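You operate a simulated robot arm through the tools that you are given. There is no shell and no other tool. Be economical: measure what you need, move in short steps, check, and stop when the job is done.

You run a simulated two-armed robot. Do the job below in one go: nothing can be reset, and whatever is moved stays where it is left.

Task
Test the green double plug at 500 on the test box, then switch off.
Fine: its knob on 500; seat the plug before you switch on; it stays in its socket.
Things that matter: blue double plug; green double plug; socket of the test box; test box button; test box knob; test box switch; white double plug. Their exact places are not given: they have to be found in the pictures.

The check looks at the end state, three seconds after you hand in, the way a careful person would. Anything else that was tipped, shoved, dropped, spilled or broken makes it a failure.

Robot
Two 7-joint arms with fingered hands on one trunk, on a base that drives. Base frame: it is fixed to the floor where the robot stands at the start and does not move with it; the origin is under the middle of the robot, x ahead of it, y to its left, z up; the surface under the hand at the start is at about z = 850. Lengths are in mm, angles in rad, forces in N, time in s.
The left shoulder is at the start at [75, 170, 1187], the right one opposite. With the tool pointing down near the work surface each hand reaches from about 320 to 780 mm from the robot's upright axis, wherever it stands, measured 20 degrees to its own side. Places, roughly: socket of the test box [600, 100, 900]; test box button [500, 100, 900]; test box knob [500, 0, 900]; test box switch [500, 100, 900]. Payload 4 kg a hand.
The TCP of each hand is the grasp point between the finger pads, 26 mm short of the fingertips. In the tool frame z runs along the fingers and y along their closing line. Largest opening 132 mm; the body of the gripper starts 73 mm behind the TCP. The gripper is a hand of 4 fingers: y runs from the thumb to the fingers, the wrist lies at [0, 0, -224] in the tool frame.
Orientation is that of the tool frame in the base frame, as a unit quaternion [x, y, z, w]. With the fingers straight down and closing along the base's y, the tool's x points along the base's -x, its y along +y and its z along -z.

Tools
- The arms move only by the tool servo_tool. It takes "left_steps", "right_steps" or both (then of equal length, played together; a hand with none holds still); each is a list of rows, each a list of 6 numbers: the turn, a rotation vector about the base's x, y, z in units of 6 degrees (1.0 is 6 degrees), then the shift along the base's x, y, z in units of 50 mm (1.0 is 50 mm). In form: [[ax, ay, az, dx, dy, dz], ...]. A call has 1 to 20 rows; each row shifts and turns the commanded pose from where the row before left it. A call with a number of a shift or a turn outside -1 to 1 is refused whole. A row lasts 0.2 s, in which the tool goes at most 50 mm and 0.15 rad; a call with a longer step from one row to the next is refused whole. A pose out of reach is approached as far as the arm can. The call stops where the force on the tool passes 40 N (or 10 N more than at its start, if that is more) or the arm is blocked; 0.2 s more then pass. In this call time passes only in rows, and 0.2 s behind the last. It gives the time, the measured TCP pose, the force on the tool (base axes), the opening and the grip force at its end, in the units of the frame above (readings bear some noise), with the torque about the TCP (base axes, N m) and any sound that the robot's microphone picked up.
- Cameras (640 x 400 px; columns grow to the right, rows downward): "scene" is now at [163.8, -7, 1356.5]; the picture's right is [-0.09, -1.00, 0.00], its down [-0.63, 0.06, -0.77] and it looks along [0.77, -0.07, -0.64] (base axes); focal length 269 px, centre (320, 200). "left" rides on the left gripper at [-73, 6, -94] in its tool frame; the picture's right is [-0.08, -1.00, 0.00], its down [0.78, -0.06, -0.62] and it looks along [0.61, -0.05, 0.79] (tool axes); focal length 230 px, centre (320, 200). "right" rides on the right gripper at [73, 6, -94] in its tool frame; the picture's right is [-0.08, 1.00, 0.00], its down [-0.78, -0.06, -0.62] and it looks along [-0.61, -0.05, 0.79] (tool axes); focal length 230 px, centre (320, 200).
- get_image(camera): a new picture of that camera. No time passes.
- lift_body(by): slides the trunk up (or, below 0, down) by that many mm; the arms and the scene camera ride with it, the base frame stays. It gives what a move gives, with no picture.
- base_move(legs): drives the robot by 1 to 6 legs, each [ahead, left, turn to the left] in mm, mm and rad, along the robot's own axes; the way and the turn of a leg run together, so that a leg with both is an arc; at most 1500 mm and 3.142 rad a leg. The arms and the cameras ride along, it lands a little off, and it stops where it bumps. It gives what a move gives.
- move_fingers(finger1, finger2, finger3, thumb_bend, hand): sets how far each is bent, from 0 (flat) to 1 (curled in); at 0.3 the hand is open as for a grip, at 0.7 the pads meet at the TCP. One left out holds its place. A second passes; each finger stops where it meets its share of the squeeze, and holds until it gets a number again. It is the only way to open and close the hand. It gives what a move gives, with no picture; readings hold the bend of each and the force on the fingers (four entries, about 0 where the hand has none), thumb and palm.
- head_to(pan, tilt): turns the head with the scene camera to pan (to the left, within 1.396 rad either way) and tilt (down, from -0.506 to 1.204), counted from straight ahead of the robot. It gives what a move gives.
- point_at(camera, pixels): for up to 12 pixels [column, row] of the newest picture of that camera ("zoom" is the newest enlarged one), the place [x, y, z] in the base frame of the surface seen there, good to about 2 mm. No time passes.
- enlarge(camera, box): a new picture of the part [left, top, right, bottom] of that camera's present view, enlarged. No time passes.
- close_job(): hands the job in; it is judged then, once.

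Work in short steps. Measure before you move; look again where a grasp or a placing could have gone wrong, and mend it. You have 80 turns and 62 pictures in all, those below and enlarged ones among them. Open the grippers and draw the arms clear of the work before you hand the job in, unless the task says otherwise; then end with one line.

The tools are called after "Emit:" as a command line: name --argument value ..., lists and objects as JSON in quotes. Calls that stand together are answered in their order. servo_tool: Moves the arms, as the interface text tells. Its arguments: {"type":"object","properties":{"left_steps":{"type":"array"},"right_steps":{"type":"array"}},"required":[]} The other tools are called the same way: lift_body (by) slides the trunk up or down; move_fingers (finger1, finger2, finger3, thumb_bend, hand) moves the fingers one by one; base_move (legs) drives the base; head_to (pan, tilt) turns the head that bears the scene camera; get_image (camera) takes a picture; point_at (camera, pixels) gives the place of the surface under pixels of a picture; enlarge (camera, box) takes an enlarged picture of a part of a camera's view; close_job () hands the job in.

At the start:

```text
clock: 0.0
left_tcp_pos: [569.2, 255.9, 1175.3]
left_tool_rot: [0.0, 1.0, 0.0, 0.0]
left_wrist_force: [-1.2, 0.5, 1.2]
left_wrist_torque: [-0.01, 0.01, -0.03]
left_finger_gap: 131.8
left_grasp_force: 0.1
left_shape: jaw
left_bend: [0.3, 0.3, 0.3, 0.3]
left_finger forces: [0.0, 0.0, 0.0, 0.0, 0.0, 0.1]
right_tcp_pos: [445.4, -117.4, 1182.6]
right_tool_rot: [-0.001, 1.0, 0.0, 0.0]
right_wrist_force: [-0.1, -0.1, -0.4]
right_wrist_torque: [-0.01, 0.01, -0.01]
right_finger_gap: 131.8
right_grasp_force: 0.0
right_shape: jaw
right_bend: [0.3, 0.3, 0.3, 0.3]
right_finger forces: [0.0, 0.0, 0.0, 0.1, 0.0, 0.0]
trunk travel left (down, up): [-200.0, 151.0]
robot x, y, heading: [1.9, 0.3, -0.004]
head pan, tilt: [-0.091, 0.691]
```

scene: 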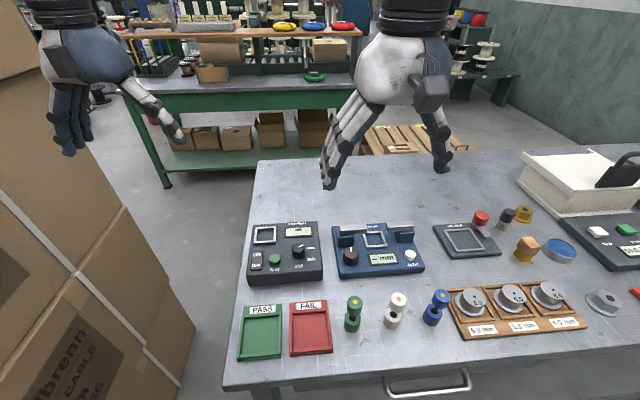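
right: 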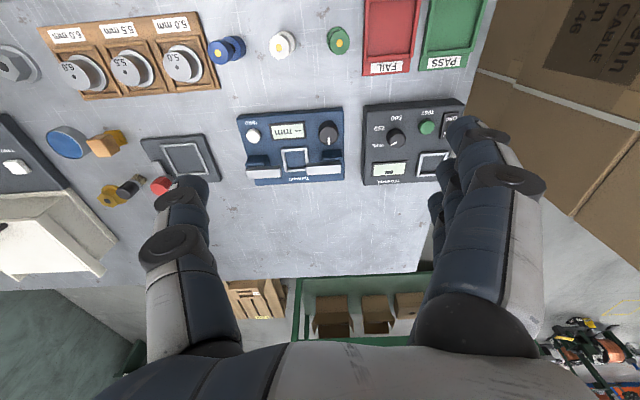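
left: 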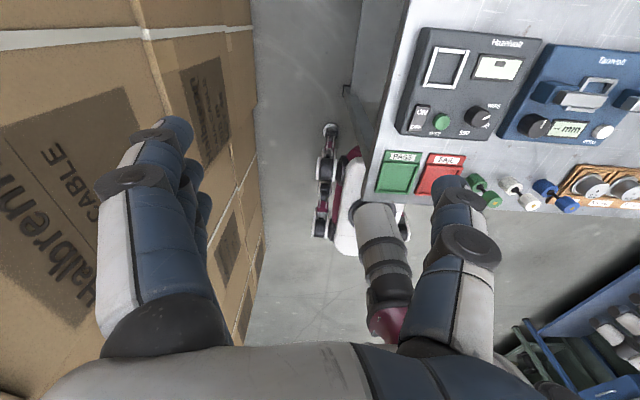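

The test box seems to be the dark box at scene (285,250), with knob, green button, switch and a square socket. I enlarge it and the plugs.

Emit:
enlarge --camera "scene" --box '[235, 210, 345, 290]'

Emit:
enlarge --camera "left" --box '[390, 20, 550, 140]'

Emit:
enlarge --camera "scene" --box '[325, 280, 465, 350]'

```text
5.00 times, centred on (290, 250) of scene
```

zoom: 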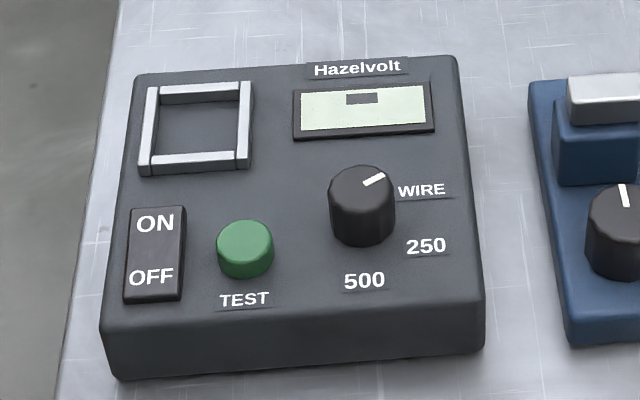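

```text
3.33 times, centred on (470, 80) of left
```

zoom: 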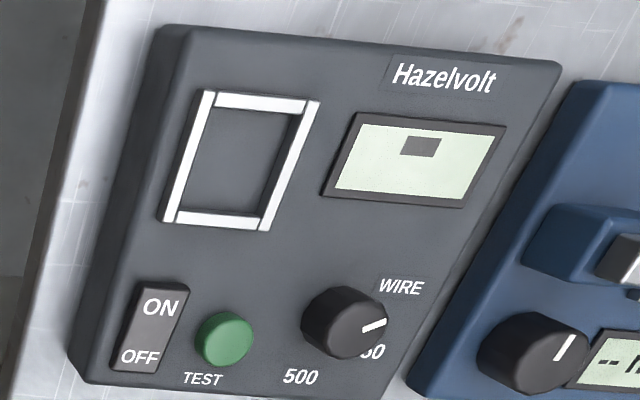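

```text
4.57 times, centred on (395, 315) of scene
```

zoom: 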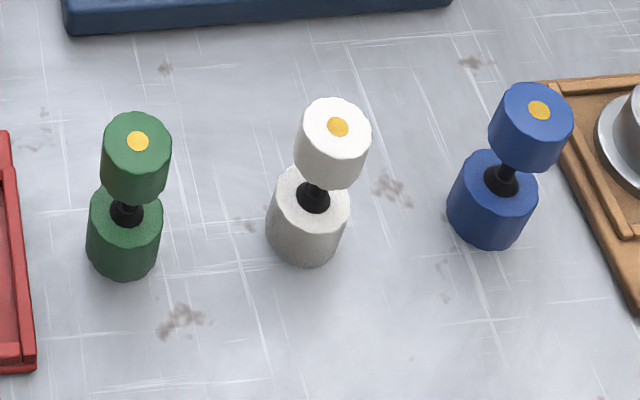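

I measure the plugs in the zoom, and the box's features through the scene picture.

Emit:
point_at --camera "zoom" --pixels '[[138, 141], [108, 141], [168, 141], [138, 120], [138, 165], [135, 195], [125, 250], [124, 277], [98, 235], [155, 235], [338, 126], [538, 110]]'

Emit:
enlarge --camera "scene" --box '[240, 215, 330, 285]'

```text
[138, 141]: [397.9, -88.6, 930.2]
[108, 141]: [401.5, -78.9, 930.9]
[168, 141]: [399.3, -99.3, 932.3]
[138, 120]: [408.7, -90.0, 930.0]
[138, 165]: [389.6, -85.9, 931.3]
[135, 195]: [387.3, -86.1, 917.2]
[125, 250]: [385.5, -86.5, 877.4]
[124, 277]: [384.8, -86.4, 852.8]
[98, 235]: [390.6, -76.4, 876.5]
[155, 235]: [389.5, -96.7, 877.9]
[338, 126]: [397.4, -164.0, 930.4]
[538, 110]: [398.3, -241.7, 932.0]
```

```text
5.71 times, centred on (285, 250) of scene
```

zoom: 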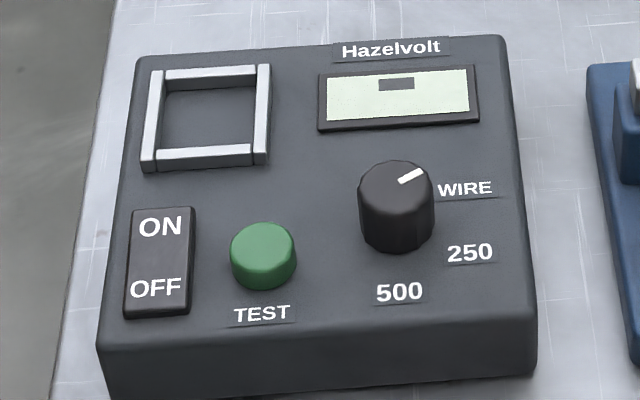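

The green plug stands upright at about (398,-88), with its top at z 930. Now I measure the box.

Emit:
point_at --camera "zoom" --pixels '[[205, 72], [205, 155], [150, 115], [263, 110], [207, 115], [162, 228], [157, 290], [262, 240], [403, 179], [420, 172], [380, 190], [400, 292]]'

Emit:
point_at --camera "scene" --pixels '[[304, 245], [312, 246], [309, 257]]'

```text
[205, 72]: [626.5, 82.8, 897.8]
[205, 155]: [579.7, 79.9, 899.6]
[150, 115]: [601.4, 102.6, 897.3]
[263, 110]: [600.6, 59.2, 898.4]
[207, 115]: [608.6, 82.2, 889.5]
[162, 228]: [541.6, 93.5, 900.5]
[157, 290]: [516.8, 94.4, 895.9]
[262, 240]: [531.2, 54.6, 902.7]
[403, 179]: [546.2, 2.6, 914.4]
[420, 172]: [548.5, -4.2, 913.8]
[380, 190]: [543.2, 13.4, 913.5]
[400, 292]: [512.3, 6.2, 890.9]
```

```text
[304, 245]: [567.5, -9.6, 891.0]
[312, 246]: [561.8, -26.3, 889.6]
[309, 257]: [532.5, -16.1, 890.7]
```

Box layout: knob at about (545,3), pointing at WIRE, so 500 is about 120° clockwise from above. The socket centre is about (603,81). I bring the right hand above the knob with yaw +60° and move the left hand outward.

Emit:
servo_tool --right_steps '[[0, 0, 1, 0.2, 0.24, -0.34], [0, 0, 1, 0.2, 0.24, -0.34], [0, 0, 1, 0.2, 0.24, -0.34], [0, 0, 1, 0.2, 0.24, -0.34], [0, 0, 1, 0.2, 0.24, -0.34], [0, 0, 1, 0.2, 0.24, -0.34], [0, 0, 1, 0.2, 0.24, -0.34], [0, 0, 1, 0.2, 0.24, -0.34], [0, 0, 1, 0.2, 0.24, -0.34], [0, 0, 1, 0.2, 0.24, -0.34]]' --left_steps '[[0, 0, 0, -0.2, 0.2, 0], [0, 0, 0, -0.2, 0.2, 0], [0, 0, 0, -0.2, 0.2, 0], [0, 0, 0, -0.2, 0.2, 0], [0, 0, 0, -0.2, 0.2, 0], [0, 0, 0, -0.2, 0.2, 0], [0, 0, 0, -0.2, 0.2, 0], [0, 0, 0, -0.2, 0.2, 0], [0, 0, 0, -0.2, 0.2, 0], [0, 0, 0, -0.2, 0.2, 0]]'

Emit:
move_fingers --hand "right" --finger1 1.0 --finger2 0.5 --finger3 1.0 --thumb_bend 0.5

Emit:
get_image --camera "scene"

Emit:
get_image --camera "right"

```text
clock: 2.2
left_tcp_pos: [469.4, 357.2, 1175.8]
left_tool_rot: [0.0, 1.0, 0.0, 0.0]
left_wrist_force: [0.1, 0.6, -0.1]
left_wrist_torque: [-0.02, 0.0, 0.01]
left_finger_gap: 131.8
left_grasp_force: 0.0
left_shape: jaw
left_bend: [0.3, 0.3, 0.3, 0.3]
left_finger forces: [0.1, 0.0, 0.0, 0.1, 0.1, 0.1]
right_tcp_pos: [546.3, 3.0, 1010.1]
right_tool_rot: [-0.501, 0.866, 0.001, 0.0]
right_wrist_force: [-0.4, 0.3, 0.2]
right_wrist_torque: [0.0, -0.03, -0.01]
right_finger_gap: 131.7
right_grasp_force: 0.0
right_shape: jaw
right_bend: [0.3, 0.3, 0.3, 0.3]
right_finger forces: [0.0, 0.1, 0.0, 0.0, 0.0, 0.0]
trunk travel left (down, up): [-200.0, 151.0]
robot x, y, heading: [-0.5, -1.9, 0.002]
head pan, tilt: [-0.091, 0.691]
```

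```text
clock: 3.2
left_tcp_pos: [469.8, 356.0, 1175.2]
left_tool_rot: [0.0, 1.0, 0.0, 0.0]
left_wrist_force: [0.2, -0.1, 0.2]
left_wrist_torque: [0.02, 0.0, -0.02]
left_finger_gap: 131.8
left_grasp_force: 0.0
left_shape: jaw
left_bend: [0.3, 0.3, 0.3, 0.3]
left_finger forces: [0.0, 0.0, 0.0, 0.1, 0.0, 0.1]
right_tcp_pos: [544.5, 3.2, 1011.1]
right_tool_rot: [-0.5, 0.866, 0.0, 0.0]
right_wrist_force: [0.0, 0.6, 0.4]
right_wrist_torque: [0.01, 0.01, 0.01]
right_finger_gap: 47.6
right_grasp_force: 0.1
right_shape: fingers
right_bend: [1.0, 0.5, 1.0, 0.5]
right_finger forces: [0.0, 0.0, 0.0, 0.1, 0.1, 0.1]
trunk travel left (down, up): [-200.0, 151.0]
robot x, y, heading: [-1.3, -0.8, -0.005]
head pan, tilt: [-0.091, 0.691]
```

```text
54 pictures are left
```

scene: 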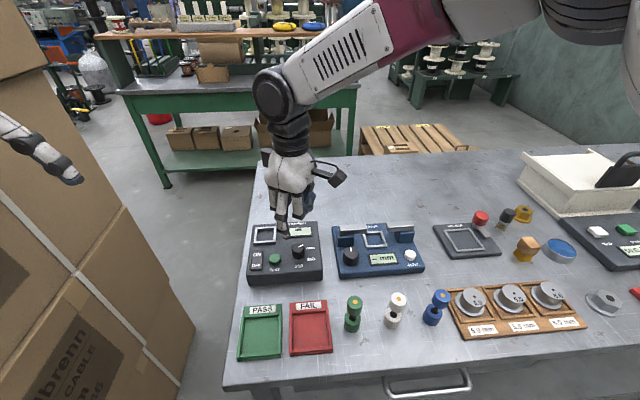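

```text
53 pictures are left
```

right: 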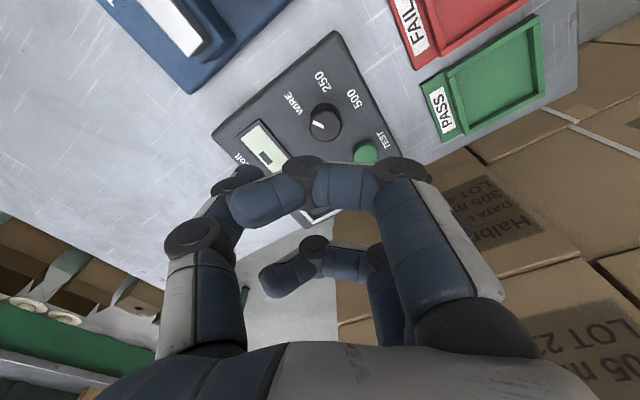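

The outer fingers curl, leaving finger 2 and the thumb as pinch. I check their geometry in an enlarged view.

Emit:
enlarge --camera "scene" --box '[240, 140, 360, 290]'

Emit:
enlarge --camera "right" --box '[210, 30, 410, 155]'

```text
2.67 times, centred on (300, 215) of scene
```

zoom: 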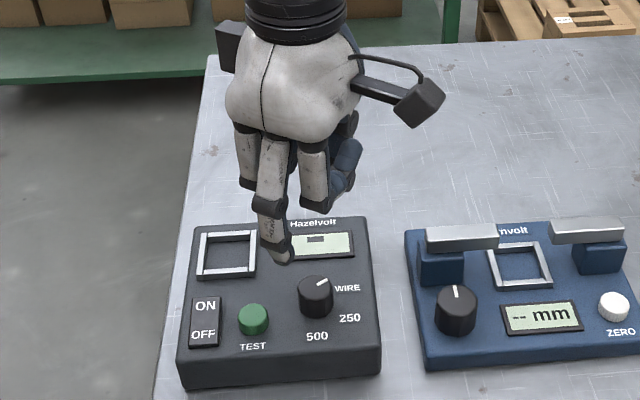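

```text
3.20 times, centred on (310, 92) of right
```

zoom: 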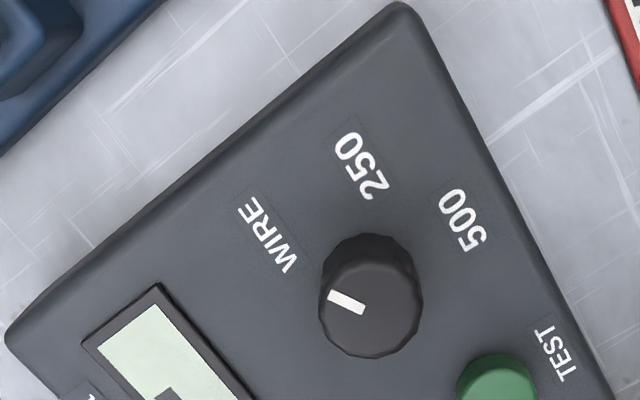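

Good posture. I measure the knob and its labels from this close view.

Emit:
point_at --camera "zoom" --pixels '[[332, 294], [362, 310], [372, 290], [330, 320], [375, 350], [415, 310], [385, 240], [267, 235], [362, 166], [463, 220], [500, 375], [340, 262]]'

```text
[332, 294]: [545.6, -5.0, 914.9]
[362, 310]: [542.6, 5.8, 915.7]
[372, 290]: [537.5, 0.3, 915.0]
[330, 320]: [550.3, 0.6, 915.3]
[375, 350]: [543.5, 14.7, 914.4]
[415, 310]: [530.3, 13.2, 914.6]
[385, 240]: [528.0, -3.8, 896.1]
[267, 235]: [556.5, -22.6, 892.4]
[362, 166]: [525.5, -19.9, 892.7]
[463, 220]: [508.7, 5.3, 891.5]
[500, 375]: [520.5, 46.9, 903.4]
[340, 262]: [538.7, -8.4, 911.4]
```

Knob centre is about (542,4), its radius 12.5 and its top at 915. I lower the pinch to straddle it with the tips just above the panel.

Emit:
servo_tool --right_steps '[[0, 0, 0, -0.02, 0, -0.4], [0, 0, 0, -0.02, 0.02, -0.4], [0, 0, 0, 0, 0, -0.4], [0, 0, 0, 0, 0, -0.4], [0, 0, 0, 0, 0, -0.16]]'

Emit:
get_image --camera "right"

Emit:
enlarge --camera "scene" --box '[240, 190, 360, 290]'

```text
clock: 4.4
left_tcp_pos: [469.7, 357.1, 1177.0]
left_tool_rot: [0.0, 1.0, 0.0, 0.001]
left_wrist_force: [-0.1, 0.0, -0.2]
left_wrist_torque: [-0.01, 0.01, -0.03]
left_finger_gap: 131.8
left_grasp_force: 0.0
left_shape: jaw
left_bend: [0.3, 0.3, 0.3, 0.3]
left_finger forces: [0.0, 0.0, 0.0, 0.0, 0.0, 0.0]
right_tcp_pos: [542.0, 3.8, 922.8]
right_tool_rot: [-0.499, 0.866, 0.0, 0.001]
right_wrist_force: [-1.1, -0.1, 3.8]
right_wrist_torque: [0.0, -0.03, 0.0]
right_finger_gap: 47.6
right_grasp_force: 1.4
right_shape: fingers
right_bend: [1.0, 0.5, 1.0, 0.5]
right_finger forces: [0.0, 1.0, 0.1, 0.0, 2.2, 0.1]
trunk travel left (down, up): [-200.0, 151.0]
robot x, y, heading: [-2.8, -1.7, 0.003]
head pan, tilt: [-0.091, 0.691]
```

```text
50 pictures are left
```

right: 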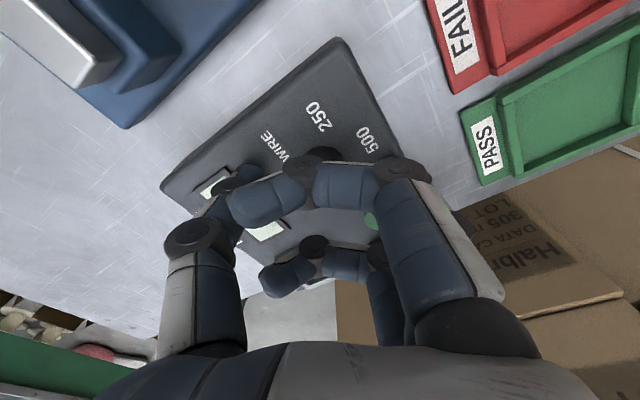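

```text
4.00 times, centred on (300, 240) of scene
```

zoom: 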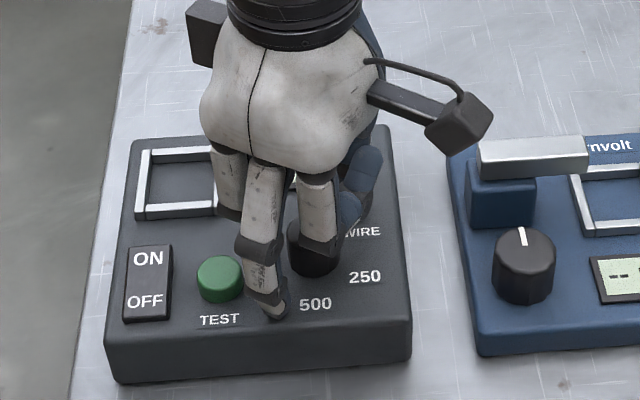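

Light touch on the panel (3.8 N), so I raise 3 mm and close finger 2 and the thumb on the knob.

Emit:
servo_tool --right_steps '[[0, 0, 0, 0, 0, 0.06]]'

Emit:
move_fingers --hand "right" --finger2 0.68 --thumb_bend 0.68

Emit:
enlarge --camera "scene" --box '[240, 190, 360, 290]'

```text
clock: 4.8
left_tcp_pos: [470.1, 355.9, 1176.6]
left_tool_rot: [0.0, 1.0, 0.001, 0.001]
left_wrist_force: [-0.1, -0.4, 0.2]
left_wrist_torque: [0.0, -0.01, -0.02]
left_finger_gap: 132.0
left_grasp_force: 0.2
left_shape: jaw
left_bend: [0.3, 0.3, 0.3, 0.3]
left_finger forces: [0.0, 0.1, 0.0, 0.0, 0.0, 0.1]
right_tcp_pos: [542.5, 4.0, 925.8]
right_tool_rot: [-0.5, 0.866, 0.0, 0.0]
right_wrist_force: [0.3, 0.2, 0.1]
right_wrist_torque: [0.0, 0.02, 0.01]
right_finger_gap: 47.8
right_grasp_force: 0.0
right_shape: fingers
right_bend: [1.0, 0.5, 1.0, 0.5]
right_finger forces: [0.0, 0.0, 0.0, 0.0, 0.0, 0.0]
trunk travel left (down, up): [-200.0, 151.0]
robot x, y, heading: [-2.0, -2.8, 0.0]
head pan, tilt: [-0.091, 0.691]
```

```text
clock: 5.8
left_tcp_pos: [470.2, 356.8, 1176.6]
left_tool_rot: [0.0, 1.0, 0.0, 0.0]
left_wrist_force: [0.7, -0.4, -0.4]
left_wrist_torque: [0.0, 0.01, -0.03]
left_finger_gap: 131.9
left_grasp_force: 0.1
left_shape: jaw
left_bend: [0.3, 0.3, 0.3, 0.3]
left_finger forces: [0.0, 0.1, 0.0, 0.0, 0.1, 0.1]
right_tcp_pos: [543.8, 4.5, 926.7]
right_tool_rot: [-0.5, 0.866, 0.0, 0.001]
right_wrist_force: [-0.7, 1.3, -0.9]
right_wrist_torque: [0.0, 0.04, 0.02]
right_finger_gap: 40.5
right_grasp_force: 5.0
right_shape: fingers
right_bend: [1.0, 0.61, 1.0, 0.66]
right_finger forces: [0.0, 5.7, 0.0, 0.1, 3.9, 0.0]
trunk travel left (down, up): [-200.0, 151.0]
robot x, y, heading: [3.4, 0.6, -0.002]
head pan, tilt: [-0.091, 0.691]
```

```text
4.00 times, centred on (300, 240) of scene
```

zoom: 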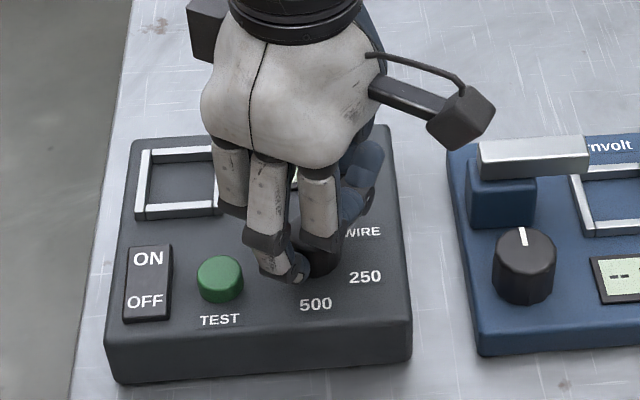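

Gripped (about 5 N). I turn the first 60° clockwise and watch the forces.

Emit:
servo_tool --right_steps '[[0, 0, -1, 0, 0, 0], [0, 0, -1, 0, 0, 0], [0, 0, -1, 0, 0, 0], [0, 0, -1, 0, 0, 0], [0, 0, -1, 0, 0, 0], [0, 0, -1, 0, 0, 0], [0, 0, -1, 0, 0, 0], [0, 0, -1, 0, 0, 0], [0, 0, -1, 0, 0, 0], [0, 0, -1, 0, 0, 0]]'

Emit:
enlarge --camera "scene" --box '[240, 190, 360, 290]'

Emit:
get_image --camera "right"

```text
clock: 8.0
left_tcp_pos: [469.1, 356.1, 1177.2]
left_tool_rot: [0.0, 1.0, 0.0, 0.0]
left_wrist_force: [0.6, 0.6, -0.2]
left_wrist_torque: [0.02, -0.01, 0.03]
left_finger_gap: 131.9
left_grasp_force: 0.1
left_shape: jaw
left_bend: [0.3, 0.3, 0.3, 0.3]
left_finger forces: [0.0, 0.0, 0.1, 0.1, 0.0, 0.1]
right_tcp_pos: [544.3, 4.1, 926.7]
right_tool_rot: [0.001, 1.0, 0.001, 0.0]
right_wrist_force: [-5.7, -2.1, -2.1]
right_wrist_torque: [-0.05, 0.1, 0.01]
right_finger_gap: 40.7
right_grasp_force: 4.8
right_shape: fingers
right_bend: [1.0, 0.62, 1.0, 0.66]
right_finger forces: [0.0, 3.9, 0.0, 0.0, 6.2, 0.0]
trunk travel left (down, up): [-200.0, 151.0]
robot x, y, heading: [-3.7, 0.6, -0.001]
head pan, tilt: [-0.091, 0.691]
```

```text
4.00 times, centred on (300, 240) of scene
```

zoom: 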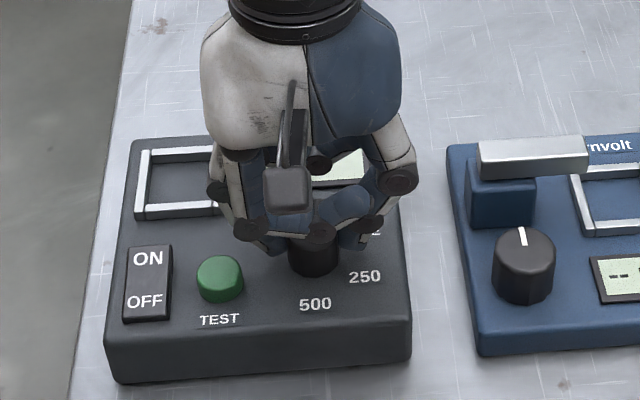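

```text
46 pictures are left
```

right: 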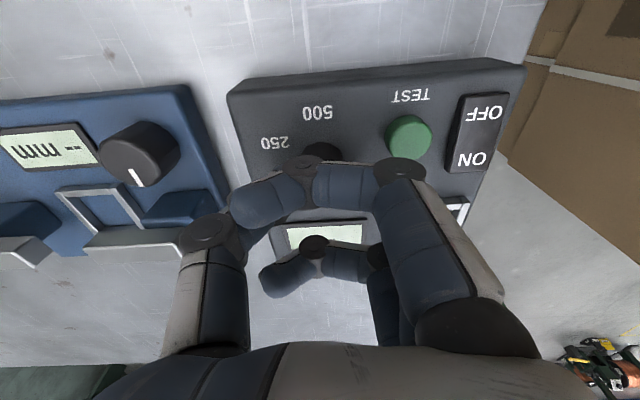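

Turning works; the knob sits slightly toward -x of the hand. I shift 2 mm and turn 60° more.

Emit:
servo_tool --right_steps '[[0, 0, -1, -0.02, 0, 0], [0, 0, -1, -0.02, 0, 0], [0, 0, -1, 0, 0, 0], [0, 0, -1, 0, 0, 0], [0, 0, -1, 0, 0, 0], [0, 0, -1, 0, 0, 0], [0, 0, -1, 0, 0, 0], [0, 0, -1, 0, 0, 0], [0, 0, -1, 0, 0, 0], [0, 0, -1, 0, 0, 0]]'

Emit:
enlarge --camera "scene" --box '[240, 190, 360, 290]'

```text
clock: 10.2
left_tcp_pos: [469.1, 357.3, 1176.0]
left_tool_rot: [0.001, 1.0, 0.0, 0.0]
left_wrist_force: [-0.4, -0.7, 0.4]
left_wrist_torque: [-0.03, 0.03, -0.01]
left_finger_gap: 131.8
left_grasp_force: 0.1
left_shape: jaw
left_bend: [0.3, 0.3, 0.3, 0.3]
left_finger forces: [0.0, 0.0, 0.0, 0.0, 0.1, 0.0]
right_tcp_pos: [553.2, -9.2, 937.5]
right_tool_rot: [0.521, 0.853, 0.018, -0.01]
right_wrist_force: [-1.0, -0.6, 0.9]
right_wrist_torque: [-0.04, 0.01, -0.02]
right_finger_gap: 39.4
right_grasp_force: 0.3
right_shape: fingers
right_bend: [1.0, 0.68, 1.0, 0.68]
right_finger forces: [0.1, 0.0, 0.1, 0.1, 1.0, 0.0]
trunk travel left (down, up): [-200.0, 151.0]
robot x, y, heading: [1.6, 0.0, 0.004]
head pan, tilt: [-0.091, 0.691]
```

```text
4.00 times, centred on (300, 240) of scene
```

zoom: 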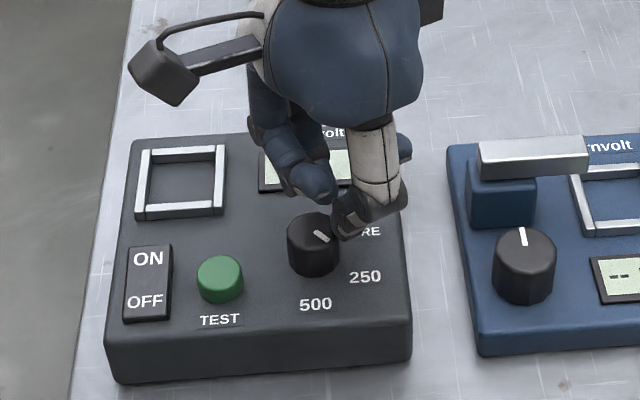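

The hand slipped off near an arm limit; the knob now points at about 250. I lift, open and rotate back 120° to regrasp.

Emit:
servo_tool --right_steps '[[0, 0, 0, 0, 0, 0.6], [0, 0, 0.5, 0, 0, 0.6], [0, 0, 1, 0, 0, 0], [0, 0, 1, 0, 0, 0], [0, 0, 1, 0, 0, 0], [0, 0, 1, 0, 0, 0], [0, 0, 1, 0, 0, 0], [0, 0, 1, 0, 0, 0], [0, 0, 1, 0, 0, 0], [0, 0, 1, 0, 0, 0], [0, 0, 1, 0, 0, 0], [0, 0, 1, 0, 0, 0], [0, 0, 1, 0, 0, 0], [0, 0, 1, 0, 0, 0], [0, 0, 1, 0, 0, 0], [0, 0, 1, 0, 0, 0], [0, 0, 1, 0, 0, 0], [0, 0, 1, 0, 0, 0], [0, 0, 1, 0, 0, 0], [0, 0, 1, 0, 0, 0]]'

Emit:
move_fingers --hand "right" --finger2 0.5 --thumb_bend 0.5

Emit:
enlarge --camera "scene" --box '[240, 190, 360, 290]'

```text
clock: 14.4
left_tcp_pos: [469.5, 357.1, 1177.0]
left_tool_rot: [0.0, 1.0, 0.0, -0.001]
left_wrist_force: [0.1, 0.0, 0.1]
left_wrist_torque: [0.0, 0.02, -0.01]
left_finger_gap: 131.6
left_grasp_force: 0.1
left_shape: jaw
left_bend: [0.3, 0.3, 0.3, 0.3]
left_finger forces: [0.0, 0.0, 0.1, 0.0, 0.1, 0.0]
right_tcp_pos: [541.4, 4.8, 987.3]
right_tool_rot: [-0.431, 0.902, 0.0, 0.0]
right_wrist_force: [-0.8, 0.5, 0.2]
right_wrist_torque: [-0.02, -0.01, -0.01]
right_finger_gap: 39.7
right_grasp_force: 0.0
right_shape: fingers
right_bend: [1.0, 0.68, 1.0, 0.68]
right_finger forces: [0.0, 0.0, 0.1, 0.0, 0.2, 0.0]
trunk travel left (down, up): [-200.0, 151.0]
robot x, y, heading: [-1.0, -2.7, 0.004]
head pan, tilt: [-0.091, 0.691]
```

```text
clock: 15.4
left_tcp_pos: [469.8, 356.0, 1176.2]
left_tool_rot: [0.001, 1.0, 0.0, 0.0]
left_wrist_force: [-0.1, -0.1, -0.5]
left_wrist_torque: [-0.02, 0.02, 0.02]
left_finger_gap: 131.9
left_grasp_force: 0.0
left_shape: jaw
left_bend: [0.3, 0.3, 0.3, 0.3]
left_finger forces: [0.0, 0.1, 0.0, 0.1, 0.0, 0.0]
right_tcp_pos: [541.8, 3.3, 987.4]
right_tool_rot: [-0.431, 0.902, 0.0, -0.001]
right_wrist_force: [0.5, -0.6, -0.9]
right_wrist_torque: [0.04, -0.01, 0.0]
right_finger_gap: 47.5
right_grasp_force: 0.0
right_shape: fingers
right_bend: [1.0, 0.5, 1.0, 0.5]
right_finger forces: [0.0, 0.0, 0.1, 0.0, 0.1, 0.0]
trunk travel left (down, up): [-200.0, 151.0]
robot x, y, heading: [0.1, -2.0, -0.0]
head pan, tilt: [-0.091, 0.691]
```

```text
4.00 times, centred on (300, 240) of scene
```

zoom: 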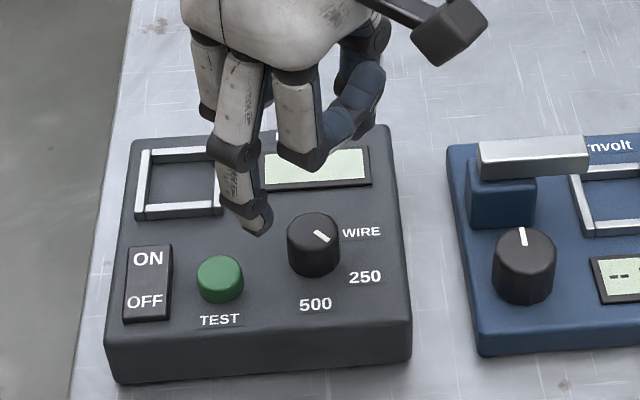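

Pointer now near 250. I restore yaw 60°, descend and grip again.

Emit:
servo_tool --right_steps '[[0, 0, 1, 0, 0, -0.3], [0, 0, 0.5, 0, 0, -0.3], [0, 0, 0, 0, 0, -0.3], [0, 0, 0, 0, 0, -0.3], [0, 0, 0, 0, 0, -0.06]]'

Emit:
move_fingers --hand "right" --finger2 0.7 --thumb_bend 0.7

Emit:
servo_tool --right_steps '[[0, 0, -1, 0, 0, 0], [0, 0, -1, 0, 0, 0], [0, 0, -1, 0, 0, 0], [0, 0, -1, 0, 0, 0], [0, 0, -1, 0, 0, 0], [0, 0, -1, 0, 0, 0], [0, 0, -1, 0, 0, 0], [0, 0, -1, 0, 0, 0], [0, 0, -1, 0, 0, 0], [0, 0, -1, 0, 0, 0]]'

Emit:
enlarge --camera "scene" --box '[240, 190, 360, 290]'

```text
clock: 16.6
left_tcp_pos: [467.8, 357.0, 1176.7]
left_tool_rot: [0.0, 1.0, -0.001, 0.0]
left_wrist_force: [0.1, 0.1, -0.3]
left_wrist_torque: [-0.01, 0.01, -0.03]
left_finger_gap: 131.8
left_grasp_force: 0.0
left_shape: jaw
left_bend: [0.3, 0.3, 0.3, 0.3]
left_finger forces: [0.1, 0.0, 0.0, 0.1, 0.1, 0.0]
right_tcp_pos: [540.6, 2.7, 923.8]
right_tool_rot: [-0.499, 0.866, 0.001, 0.001]
right_wrist_force: [0.1, 0.8, 1.6]
right_wrist_torque: [-0.02, -0.01, -0.03]
right_finger_gap: 47.6
right_grasp_force: 0.4
right_shape: fingers
right_bend: [1.0, 0.5, 1.0, 0.5]
right_finger forces: [0.0, 0.0, 0.0, 0.1, 0.8, 0.0]
trunk travel left (down, up): [-200.0, 151.0]
robot x, y, heading: [-0.1, -0.9, 0.001]
head pan, tilt: [-0.091, 0.691]
```

```text
clock: 17.6
left_tcp_pos: [470.1, 356.2, 1177.5]
left_tool_rot: [0.0, 1.0, 0.001, 0.0]
left_wrist_force: [1.0, 1.5, -0.2]
left_wrist_torque: [-0.01, -0.02, 0.04]
left_finger_gap: 131.6
left_grasp_force: 0.0
left_shape: jaw
left_bend: [0.3, 0.3, 0.3, 0.3]
left_finger forces: [0.0, 0.1, 0.0, 0.0, 0.0, 0.0]
right_tcp_pos: [541.9, 3.1, 923.7]
right_tool_rot: [-0.5, 0.866, 0.0, 0.0]
right_wrist_force: [-0.3, -1.0, -2.7]
right_wrist_torque: [-0.02, 0.06, -0.02]
right_finger_gap: 40.5
right_grasp_force: 7.1
right_shape: fingers
right_bend: [1.0, 0.62, 1.0, 0.66]
right_finger forces: [0.0, 6.8, 0.0, 0.1, 7.5, 0.0]
trunk travel left (down, up): [-200.0, 151.0]
robot x, y, heading: [-0.0, 1.6, -0.002]
head pan, tilt: [-0.091, 0.691]
```

```text
clock: 19.8
left_tcp_pos: [470.6, 356.5, 1176.3]
left_tool_rot: [0.001, 1.0, 0.0, 0.0]
left_wrist_force: [-0.2, -0.7, 0.0]
left_wrist_torque: [0.0, -0.01, -0.02]
left_finger_gap: 131.9
left_grasp_force: 0.1
left_shape: jaw
left_bend: [0.3, 0.3, 0.3, 0.3]
left_finger forces: [0.1, 0.1, 0.0, 0.1, 0.0, 0.0]
right_tcp_pos: [542.7, 3.3, 924.0]
right_tool_rot: [0.001, 1.0, 0.001, 0.001]
right_wrist_force: [3.2, -1.5, -2.7]
right_wrist_torque: [0.03, -0.08, 0.13]
right_finger_gap: 40.5
right_grasp_force: 7.1
right_shape: fingers
right_bend: [1.0, 0.62, 1.0, 0.66]
right_finger forces: [0.0, 5.9, 0.1, 0.0, 8.6, 0.0]
trunk travel left (down, up): [-200.0, 151.0]
robot x, y, heading: [-1.3, 1.5, -0.002]
head pan, tilt: [-0.091, 0.691]
```

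```text
4.00 times, centred on (300, 240) of scene
```

zoom: 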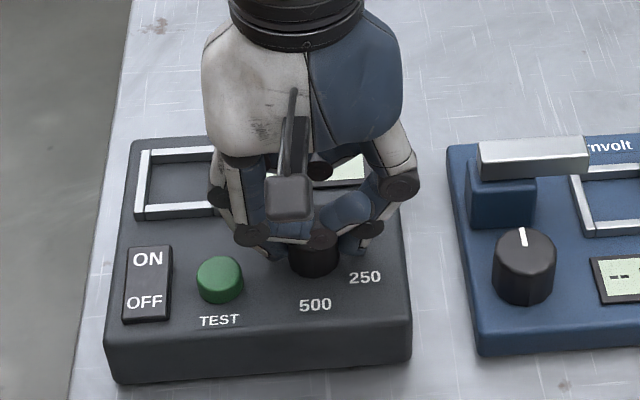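

A z torque of 0.13 hints at friction or a stop. I release, lift and look.

Emit:
move_fingers --hand "right" --finger2 0.48 --thumb_bend 0.48

Emit:
servo_tool --right_steps '[[0, 0, 0, 0, 0, 0.5], [0, 0, 0, 0, 0, 0.5], [0, 0, 0, 0, 0, 0.5], [0, 0, 0, 0, 0, 0.5]]'

Emit:
enlarge --camera "scene" --box '[265, 220, 325, 280]'

```text
clock: 20.8
left_tcp_pos: [469.5, 357.4, 1177.5]
left_tool_rot: [0.0, 1.0, 0.0, 0.001]
left_wrist_force: [0.1, -0.1, 0.8]
left_wrist_torque: [0.01, -0.04, 0.02]
left_finger_gap: 131.6
left_grasp_force: 0.0
left_shape: jaw
left_bend: [0.3, 0.3, 0.3, 0.3]
left_finger forces: [0.0, 0.0, 0.0, 0.1, 0.1, 0.0]
right_tcp_pos: [540.8, 2.6, 924.9]
right_tool_rot: [0.0, 1.0, 0.0, 0.001]
right_wrist_force: [5.4, -2.0, 0.7]
right_wrist_torque: [-0.05, -0.1, -0.19]
right_finger_gap: 48.5
right_grasp_force: 3.1
right_shape: fingers
right_bend: [1.0, 0.51, 1.0, 0.48]
right_finger forces: [0.0, 5.6, 0.1, 0.0, 0.0, 0.0]
trunk travel left (down, up): [-200.0, 151.0]
robot x, y, heading: [0.9, -0.7, 0.0]
head pan, tilt: [-0.091, 0.691]
```

```text
clock: 21.8
left_tcp_pos: [468.4, 355.9, 1176.6]
left_tool_rot: [0.0, 1.0, 0.0, 0.0]
left_wrist_force: [0.4, -0.7, -0.4]
left_wrist_torque: [0.0, -0.02, 0.04]
left_finger_gap: 131.7
left_grasp_force: 0.1
left_shape: jaw
left_bend: [0.3, 0.3, 0.3, 0.3]
left_finger forces: [0.0, 0.1, 0.1, 0.0, 0.0, 0.0]
right_tcp_pos: [542.7, 3.0, 1024.3]
right_tool_rot: [0.0, 1.0, 0.001, -0.001]
right_wrist_force: [-0.6, 0.4, -0.3]
right_wrist_torque: [0.03, 0.0, 0.01]
right_finger_gap: 48.6
right_grasp_force: 0.1
right_shape: fingers
right_bend: [1.0, 0.48, 1.0, 0.48]
right_finger forces: [0.0, 0.0, 0.0, 0.0, 0.0, 0.0]
trunk travel left (down, up): [-200.0, 151.0]
robot x, y, heading: [-1.7, 1.9, 0.0]
head pan, tilt: [-0.091, 0.691]
```

```text
6.67 times, centred on (295, 250) of scene
```

zoom: 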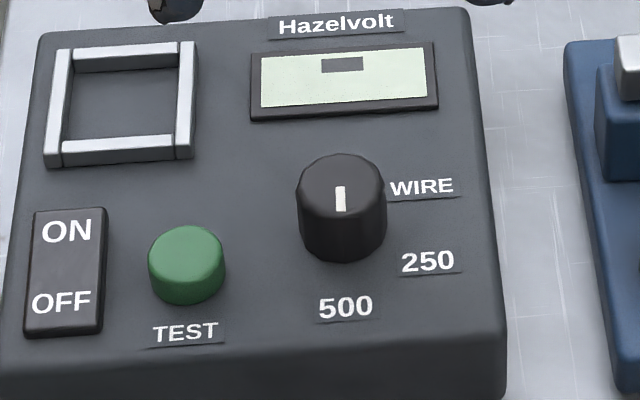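

The pointer is now straight at 500. Next I move the right hand above the green plug.

Emit:
servo_tool --right_steps '[[0, 0, 0, -0.58, -0.36, 0], [0, 0, 0, -0.58, -0.36, 0], [0, 0, 0, -0.58, -0.36, 0], [0, 0, 0, -0.58, -0.36, 0], [0, 0, 0, -0.58, -0.38, 0]]'

Emit:
enlarge --camera "scene" --box '[300, 230, 460, 350]'

Emit:
get_image --camera "right"

```text
clock: 23.0
left_tcp_pos: [469.0, 356.1, 1178.0]
left_tool_rot: [0.0, 1.0, -0.001, 0.0]
left_wrist_force: [-0.3, 0.2, 0.5]
left_wrist_torque: [0.02, -0.03, 0.03]
left_finger_gap: 131.8
left_grasp_force: 0.1
left_shape: jaw
left_bend: [0.3, 0.3, 0.3, 0.3]
left_finger forces: [0.0, 0.0, 0.0, 0.0, 0.0, 0.0]
right_tcp_pos: [395.4, -86.4, 1024.4]
right_tool_rot: [0.001, 1.0, 0.0, 0.001]
right_wrist_force: [-0.3, -0.6, 0.7]
right_wrist_torque: [0.02, 0.03, 0.03]
right_finger_gap: 48.6
right_grasp_force: 0.1
right_shape: fingers
right_bend: [1.0, 0.48, 1.0, 0.48]
right_finger forces: [0.1, 0.0, 0.0, 0.1, 0.1, 0.1]
trunk travel left (down, up): [-200.0, 151.0]
robot x, y, heading: [-1.5, 1.6, -0.001]
head pan, tilt: [-0.091, 0.691]
```

```text
3.33 times, centred on (380, 290) of scene
```

zoom: 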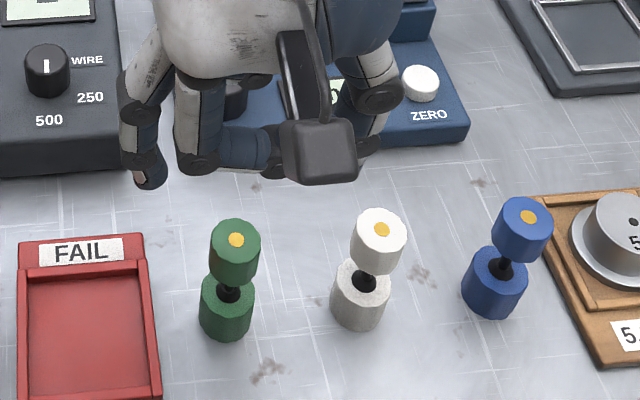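

```text
40 pictures are left
```

right: 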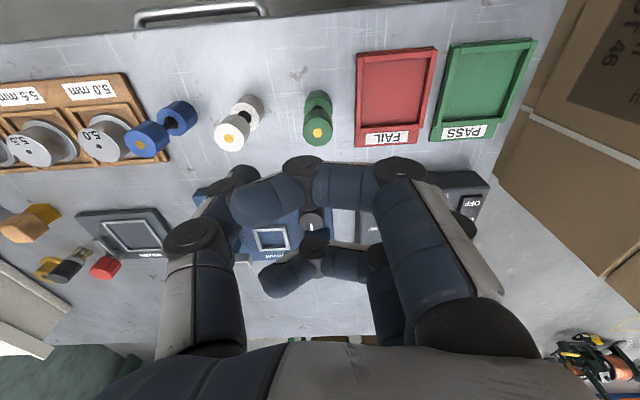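

I cross-check the green plug's top with the wrist camera, at (318,132).

Emit:
point_at --camera "right" --pixels '[[317, 132], [306, 132], [329, 130], [230, 140]]'

Emit:
point_at --camera "zoom" --pixels '[[236, 240], [214, 240], [258, 240], [225, 290], [382, 228]]'

```text
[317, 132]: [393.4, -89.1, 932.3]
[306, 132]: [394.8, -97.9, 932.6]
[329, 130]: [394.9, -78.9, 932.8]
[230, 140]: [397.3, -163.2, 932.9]
```

```text
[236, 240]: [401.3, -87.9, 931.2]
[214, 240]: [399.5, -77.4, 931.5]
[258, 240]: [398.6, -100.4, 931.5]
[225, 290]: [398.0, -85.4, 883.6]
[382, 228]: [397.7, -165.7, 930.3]
```

Plug centre about (397,-88.5). I descend to TCP z of about 923 around its upper cylinder.

Emit:
servo_tool --right_steps '[[0, 0, 0, 0.04, -0.04, -0.4], [0, 0, 0, 0, 0, -0.4], [0, 0, 0, 0, 0, -0.4], [0, 0, 0, 0, 0, -0.4], [0, 0, 0, 0, 0, -0.4]]'

Emit:
enlarge --camera "scene" --box '[300, 230, 460, 350]'

Emit:
enlarge --camera "left" --box '[400, 100, 640, 250]'

```text
clock: 24.2
left_tcp_pos: [470.7, 356.8, 1176.6]
left_tool_rot: [0.001, 1.0, 0.0, 0.0]
left_wrist_force: [-0.1, 0.7, 0.4]
left_wrist_torque: [-0.03, 0.05, 0.03]
left_finger_gap: 132.0
left_grasp_force: 0.0
left_shape: jaw
left_bend: [0.3, 0.3, 0.3, 0.3]
left_finger forces: [0.1, 0.0, 0.1, 0.1, 0.0, 0.1]
right_tcp_pos: [399.4, -88.8, 922.6]
right_tool_rot: [0.0, 1.0, 0.0, 0.001]
right_wrist_force: [0.6, 0.2, -0.6]
right_wrist_torque: [0.01, -0.01, -0.02]
right_finger_gap: 49.0
right_grasp_force: 0.1
right_shape: fingers
right_bend: [1.0, 0.48, 1.0, 0.48]
right_finger forces: [0.0, 0.1, 0.0, 0.0, 0.0, 0.0]
trunk travel left (down, up): [-200.0, 151.0]
robot x, y, heading: [1.6, -1.9, -0.001]
head pan, tilt: [-0.091, 0.691]
```

```text
3.33 times, centred on (380, 290) of scene
```

zoom: 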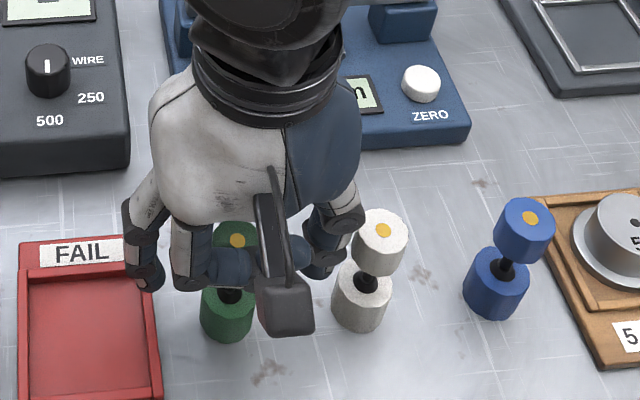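

```text
2.67 times, centred on (520, 175) of left
```

zoom: 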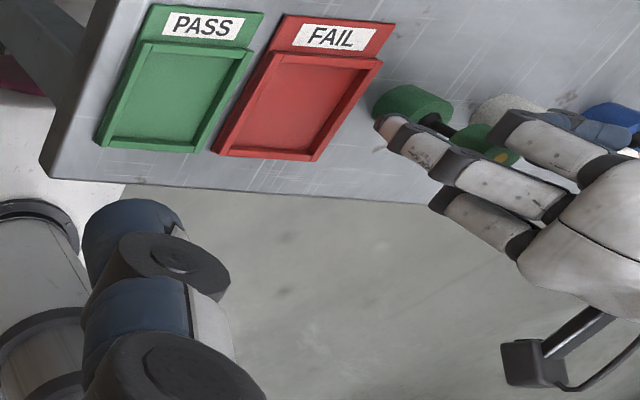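

No contact, and the plug is between finger and thumb. I close the pinch.

Emit:
move_fingers --hand "right" --finger2 0.7 --thumb_bend 0.7

Emit:
enlarge --camera "scene" --box '[300, 230, 460, 350]'

```text
clock: 25.2
left_tcp_pos: [469.5, 356.3, 1176.6]
left_tool_rot: [0.001, 1.0, 0.0, 0.0]
left_wrist_force: [-0.2, -0.3, 0.8]
left_wrist_torque: [0.03, 0.04, 0.02]
left_finger_gap: 132.0
left_grasp_force: 0.0
left_shape: jaw
left_bend: [0.3, 0.3, 0.3, 0.3]
left_finger forces: [0.0, 0.1, 0.0, 0.0, 0.0, 0.0]
right_tcp_pos: [398.8, -89.0, 924.3]
right_tool_rot: [0.0, 1.0, 0.0, 0.0]
right_wrist_force: [0.2, -0.4, -0.6]
right_wrist_torque: [-0.02, -0.01, 0.0]
right_finger_gap: 39.4
right_grasp_force: 3.3
right_shape: fingers
right_bend: [1.0, 0.66, 1.0, 0.68]
right_finger forces: [0.1, 3.5, 0.1, 0.1, 3.4, 0.0]
trunk travel left (down, up): [-200.0, 151.0]
robot x, y, heading: [1.6, 2.6, 0.004]
head pan, tilt: [-0.091, 0.691]
```

```text
3.33 times, centred on (380, 290) of scene
```

zoom: 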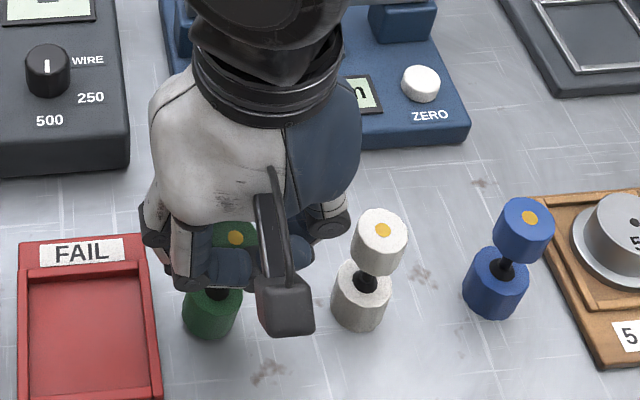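

The plug's foot slid slightly left, so it may be a little tilted. I squeeze a bit more and lift 20 mm to check the hold.

Emit:
move_fingers --hand "right" --finger2 0.76 --thumb_bend 0.76

Emit:
servo_tool --right_steps '[[0, 0, 0, 0, 0, 0.2], [0, 0, 0, 0, 0, 0.3], [0, 0, 0, 0, 0, 0.3]]'

Emit:
enlarge --camera "scene" --box '[300, 230, 460, 350]'

Emit:
enlarge --camera "left" --box '[480, 90, 640, 190]'

```text
clock: 26.2
left_tcp_pos: [468.7, 357.1, 1176.2]
left_tool_rot: [0.0, 1.0, 0.0, 0.0]
left_wrist_force: [-0.4, 0.0, -0.8]
left_wrist_torque: [0.0, 0.02, 0.0]
left_finger_gap: 131.7
left_grasp_force: 0.2
left_shape: jaw
left_bend: [0.3, 0.3, 0.3, 0.3]
left_finger forces: [0.0, 0.0, 0.0, 0.1, 0.0, 0.0]
right_tcp_pos: [398.7, -89.0, 923.0]
right_tool_rot: [0.0, 1.0, 0.0, 0.0]
right_wrist_force: [-0.2, -0.1, -1.5]
right_wrist_torque: [0.01, 0.0, -0.03]
right_finger_gap: 38.3
right_grasp_force: 8.2
right_shape: fingers
right_bend: [1.0, 0.73, 1.0, 0.73]
right_finger forces: [0.5, 7.6, 0.1, 0.0, 8.0, 0.0]
trunk travel left (down, up): [-200.0, 151.0]
robot x, y, heading: [-3.4, 0.6, -0.002]
head pan, tilt: [-0.091, 0.691]
```

```text
clock: 27.0
left_tcp_pos: [468.7, 356.9, 1177.4]
left_tool_rot: [0.0, 1.0, 0.0, 0.0]
left_wrist_force: [-0.6, 0.4, 0.7]
left_wrist_torque: [0.01, 0.04, -0.01]
left_finger_gap: 131.8
left_grasp_force: 0.1
left_shape: jaw
left_bend: [0.3, 0.3, 0.3, 0.3]
left_finger forces: [0.0, 0.1, 0.0, 0.0, 0.0, 0.1]
right_tcp_pos: [398.4, -89.8, 965.4]
right_tool_rot: [0.0, 1.0, 0.0, 0.0]
right_wrist_force: [1.0, 0.3, -0.6]
right_wrist_torque: [0.0, -0.04, -0.01]
right_finger_gap: 38.3
right_grasp_force: 7.7
right_shape: fingers
right_bend: [1.0, 0.73, 1.0, 0.73]
right_finger forces: [0.4, 7.6, 0.1, 0.0, 7.9, 0.0]
trunk travel left (down, up): [-200.0, 151.0]
robot x, y, heading: [0.2, 3.8, 0.001]
head pan, tilt: [-0.091, 0.691]
```

```text
3.33 times, centred on (380, 290) of scene
```

zoom: 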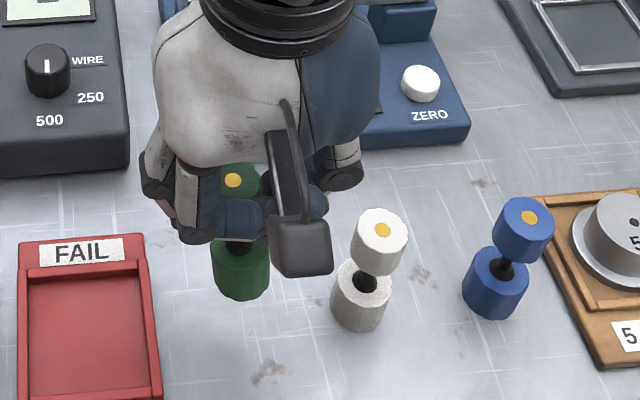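

```text
4.00 times, centred on (560, 140) of left
```

zoom: 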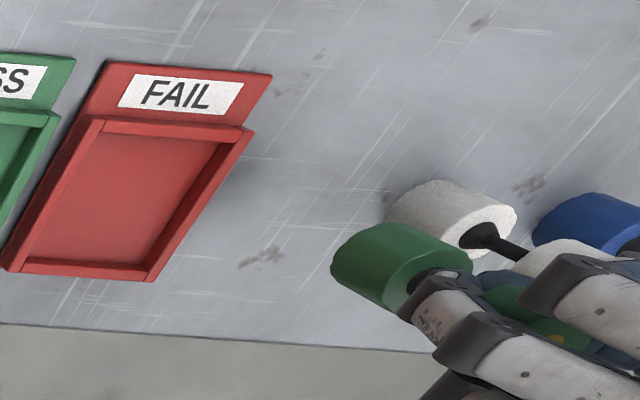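

Lifted, apparently held at the neck and slightly tilted. I measure the tilt.

Emit:
get_image --camera "right"

Emit:
enlarge --camera "scene" --box '[335, 260, 395, 325]'

```text
34 pictures are left
```

right: 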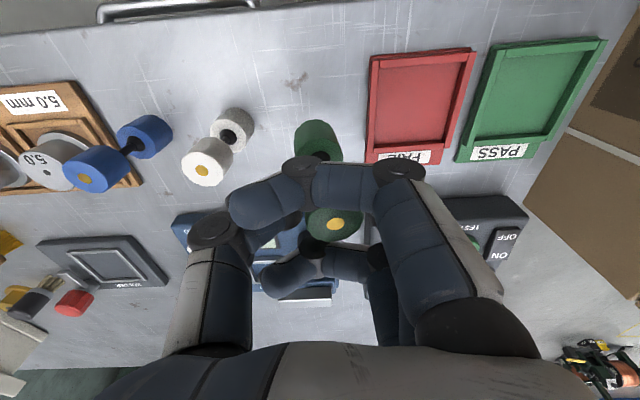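

```text
6.15 times, centred on (365, 292) of scene
```

zoom: 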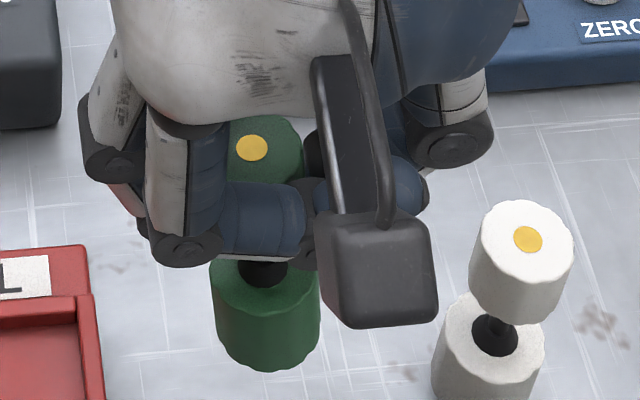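

Emit:
point_at --camera "zoom" --pixels '[[251, 148], [232, 150], [300, 150], [265, 335], [215, 300], [319, 300], [266, 366], [240, 275], [300, 270], [265, 270]]'

Emit:
point_at --camera "right" --pixels '[[336, 223], [318, 135], [299, 135], [339, 135], [315, 222], [355, 222]]'

```text
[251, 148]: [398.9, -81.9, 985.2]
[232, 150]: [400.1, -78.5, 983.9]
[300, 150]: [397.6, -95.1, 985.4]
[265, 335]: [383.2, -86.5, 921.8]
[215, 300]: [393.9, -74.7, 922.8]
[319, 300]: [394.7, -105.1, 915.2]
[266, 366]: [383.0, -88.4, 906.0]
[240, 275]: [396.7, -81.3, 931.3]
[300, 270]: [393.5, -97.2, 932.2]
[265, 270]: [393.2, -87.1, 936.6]
```

```text
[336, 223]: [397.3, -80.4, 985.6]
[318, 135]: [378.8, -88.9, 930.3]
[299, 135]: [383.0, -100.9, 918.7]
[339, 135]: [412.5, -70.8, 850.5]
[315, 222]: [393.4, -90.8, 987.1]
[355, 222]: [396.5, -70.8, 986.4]
```

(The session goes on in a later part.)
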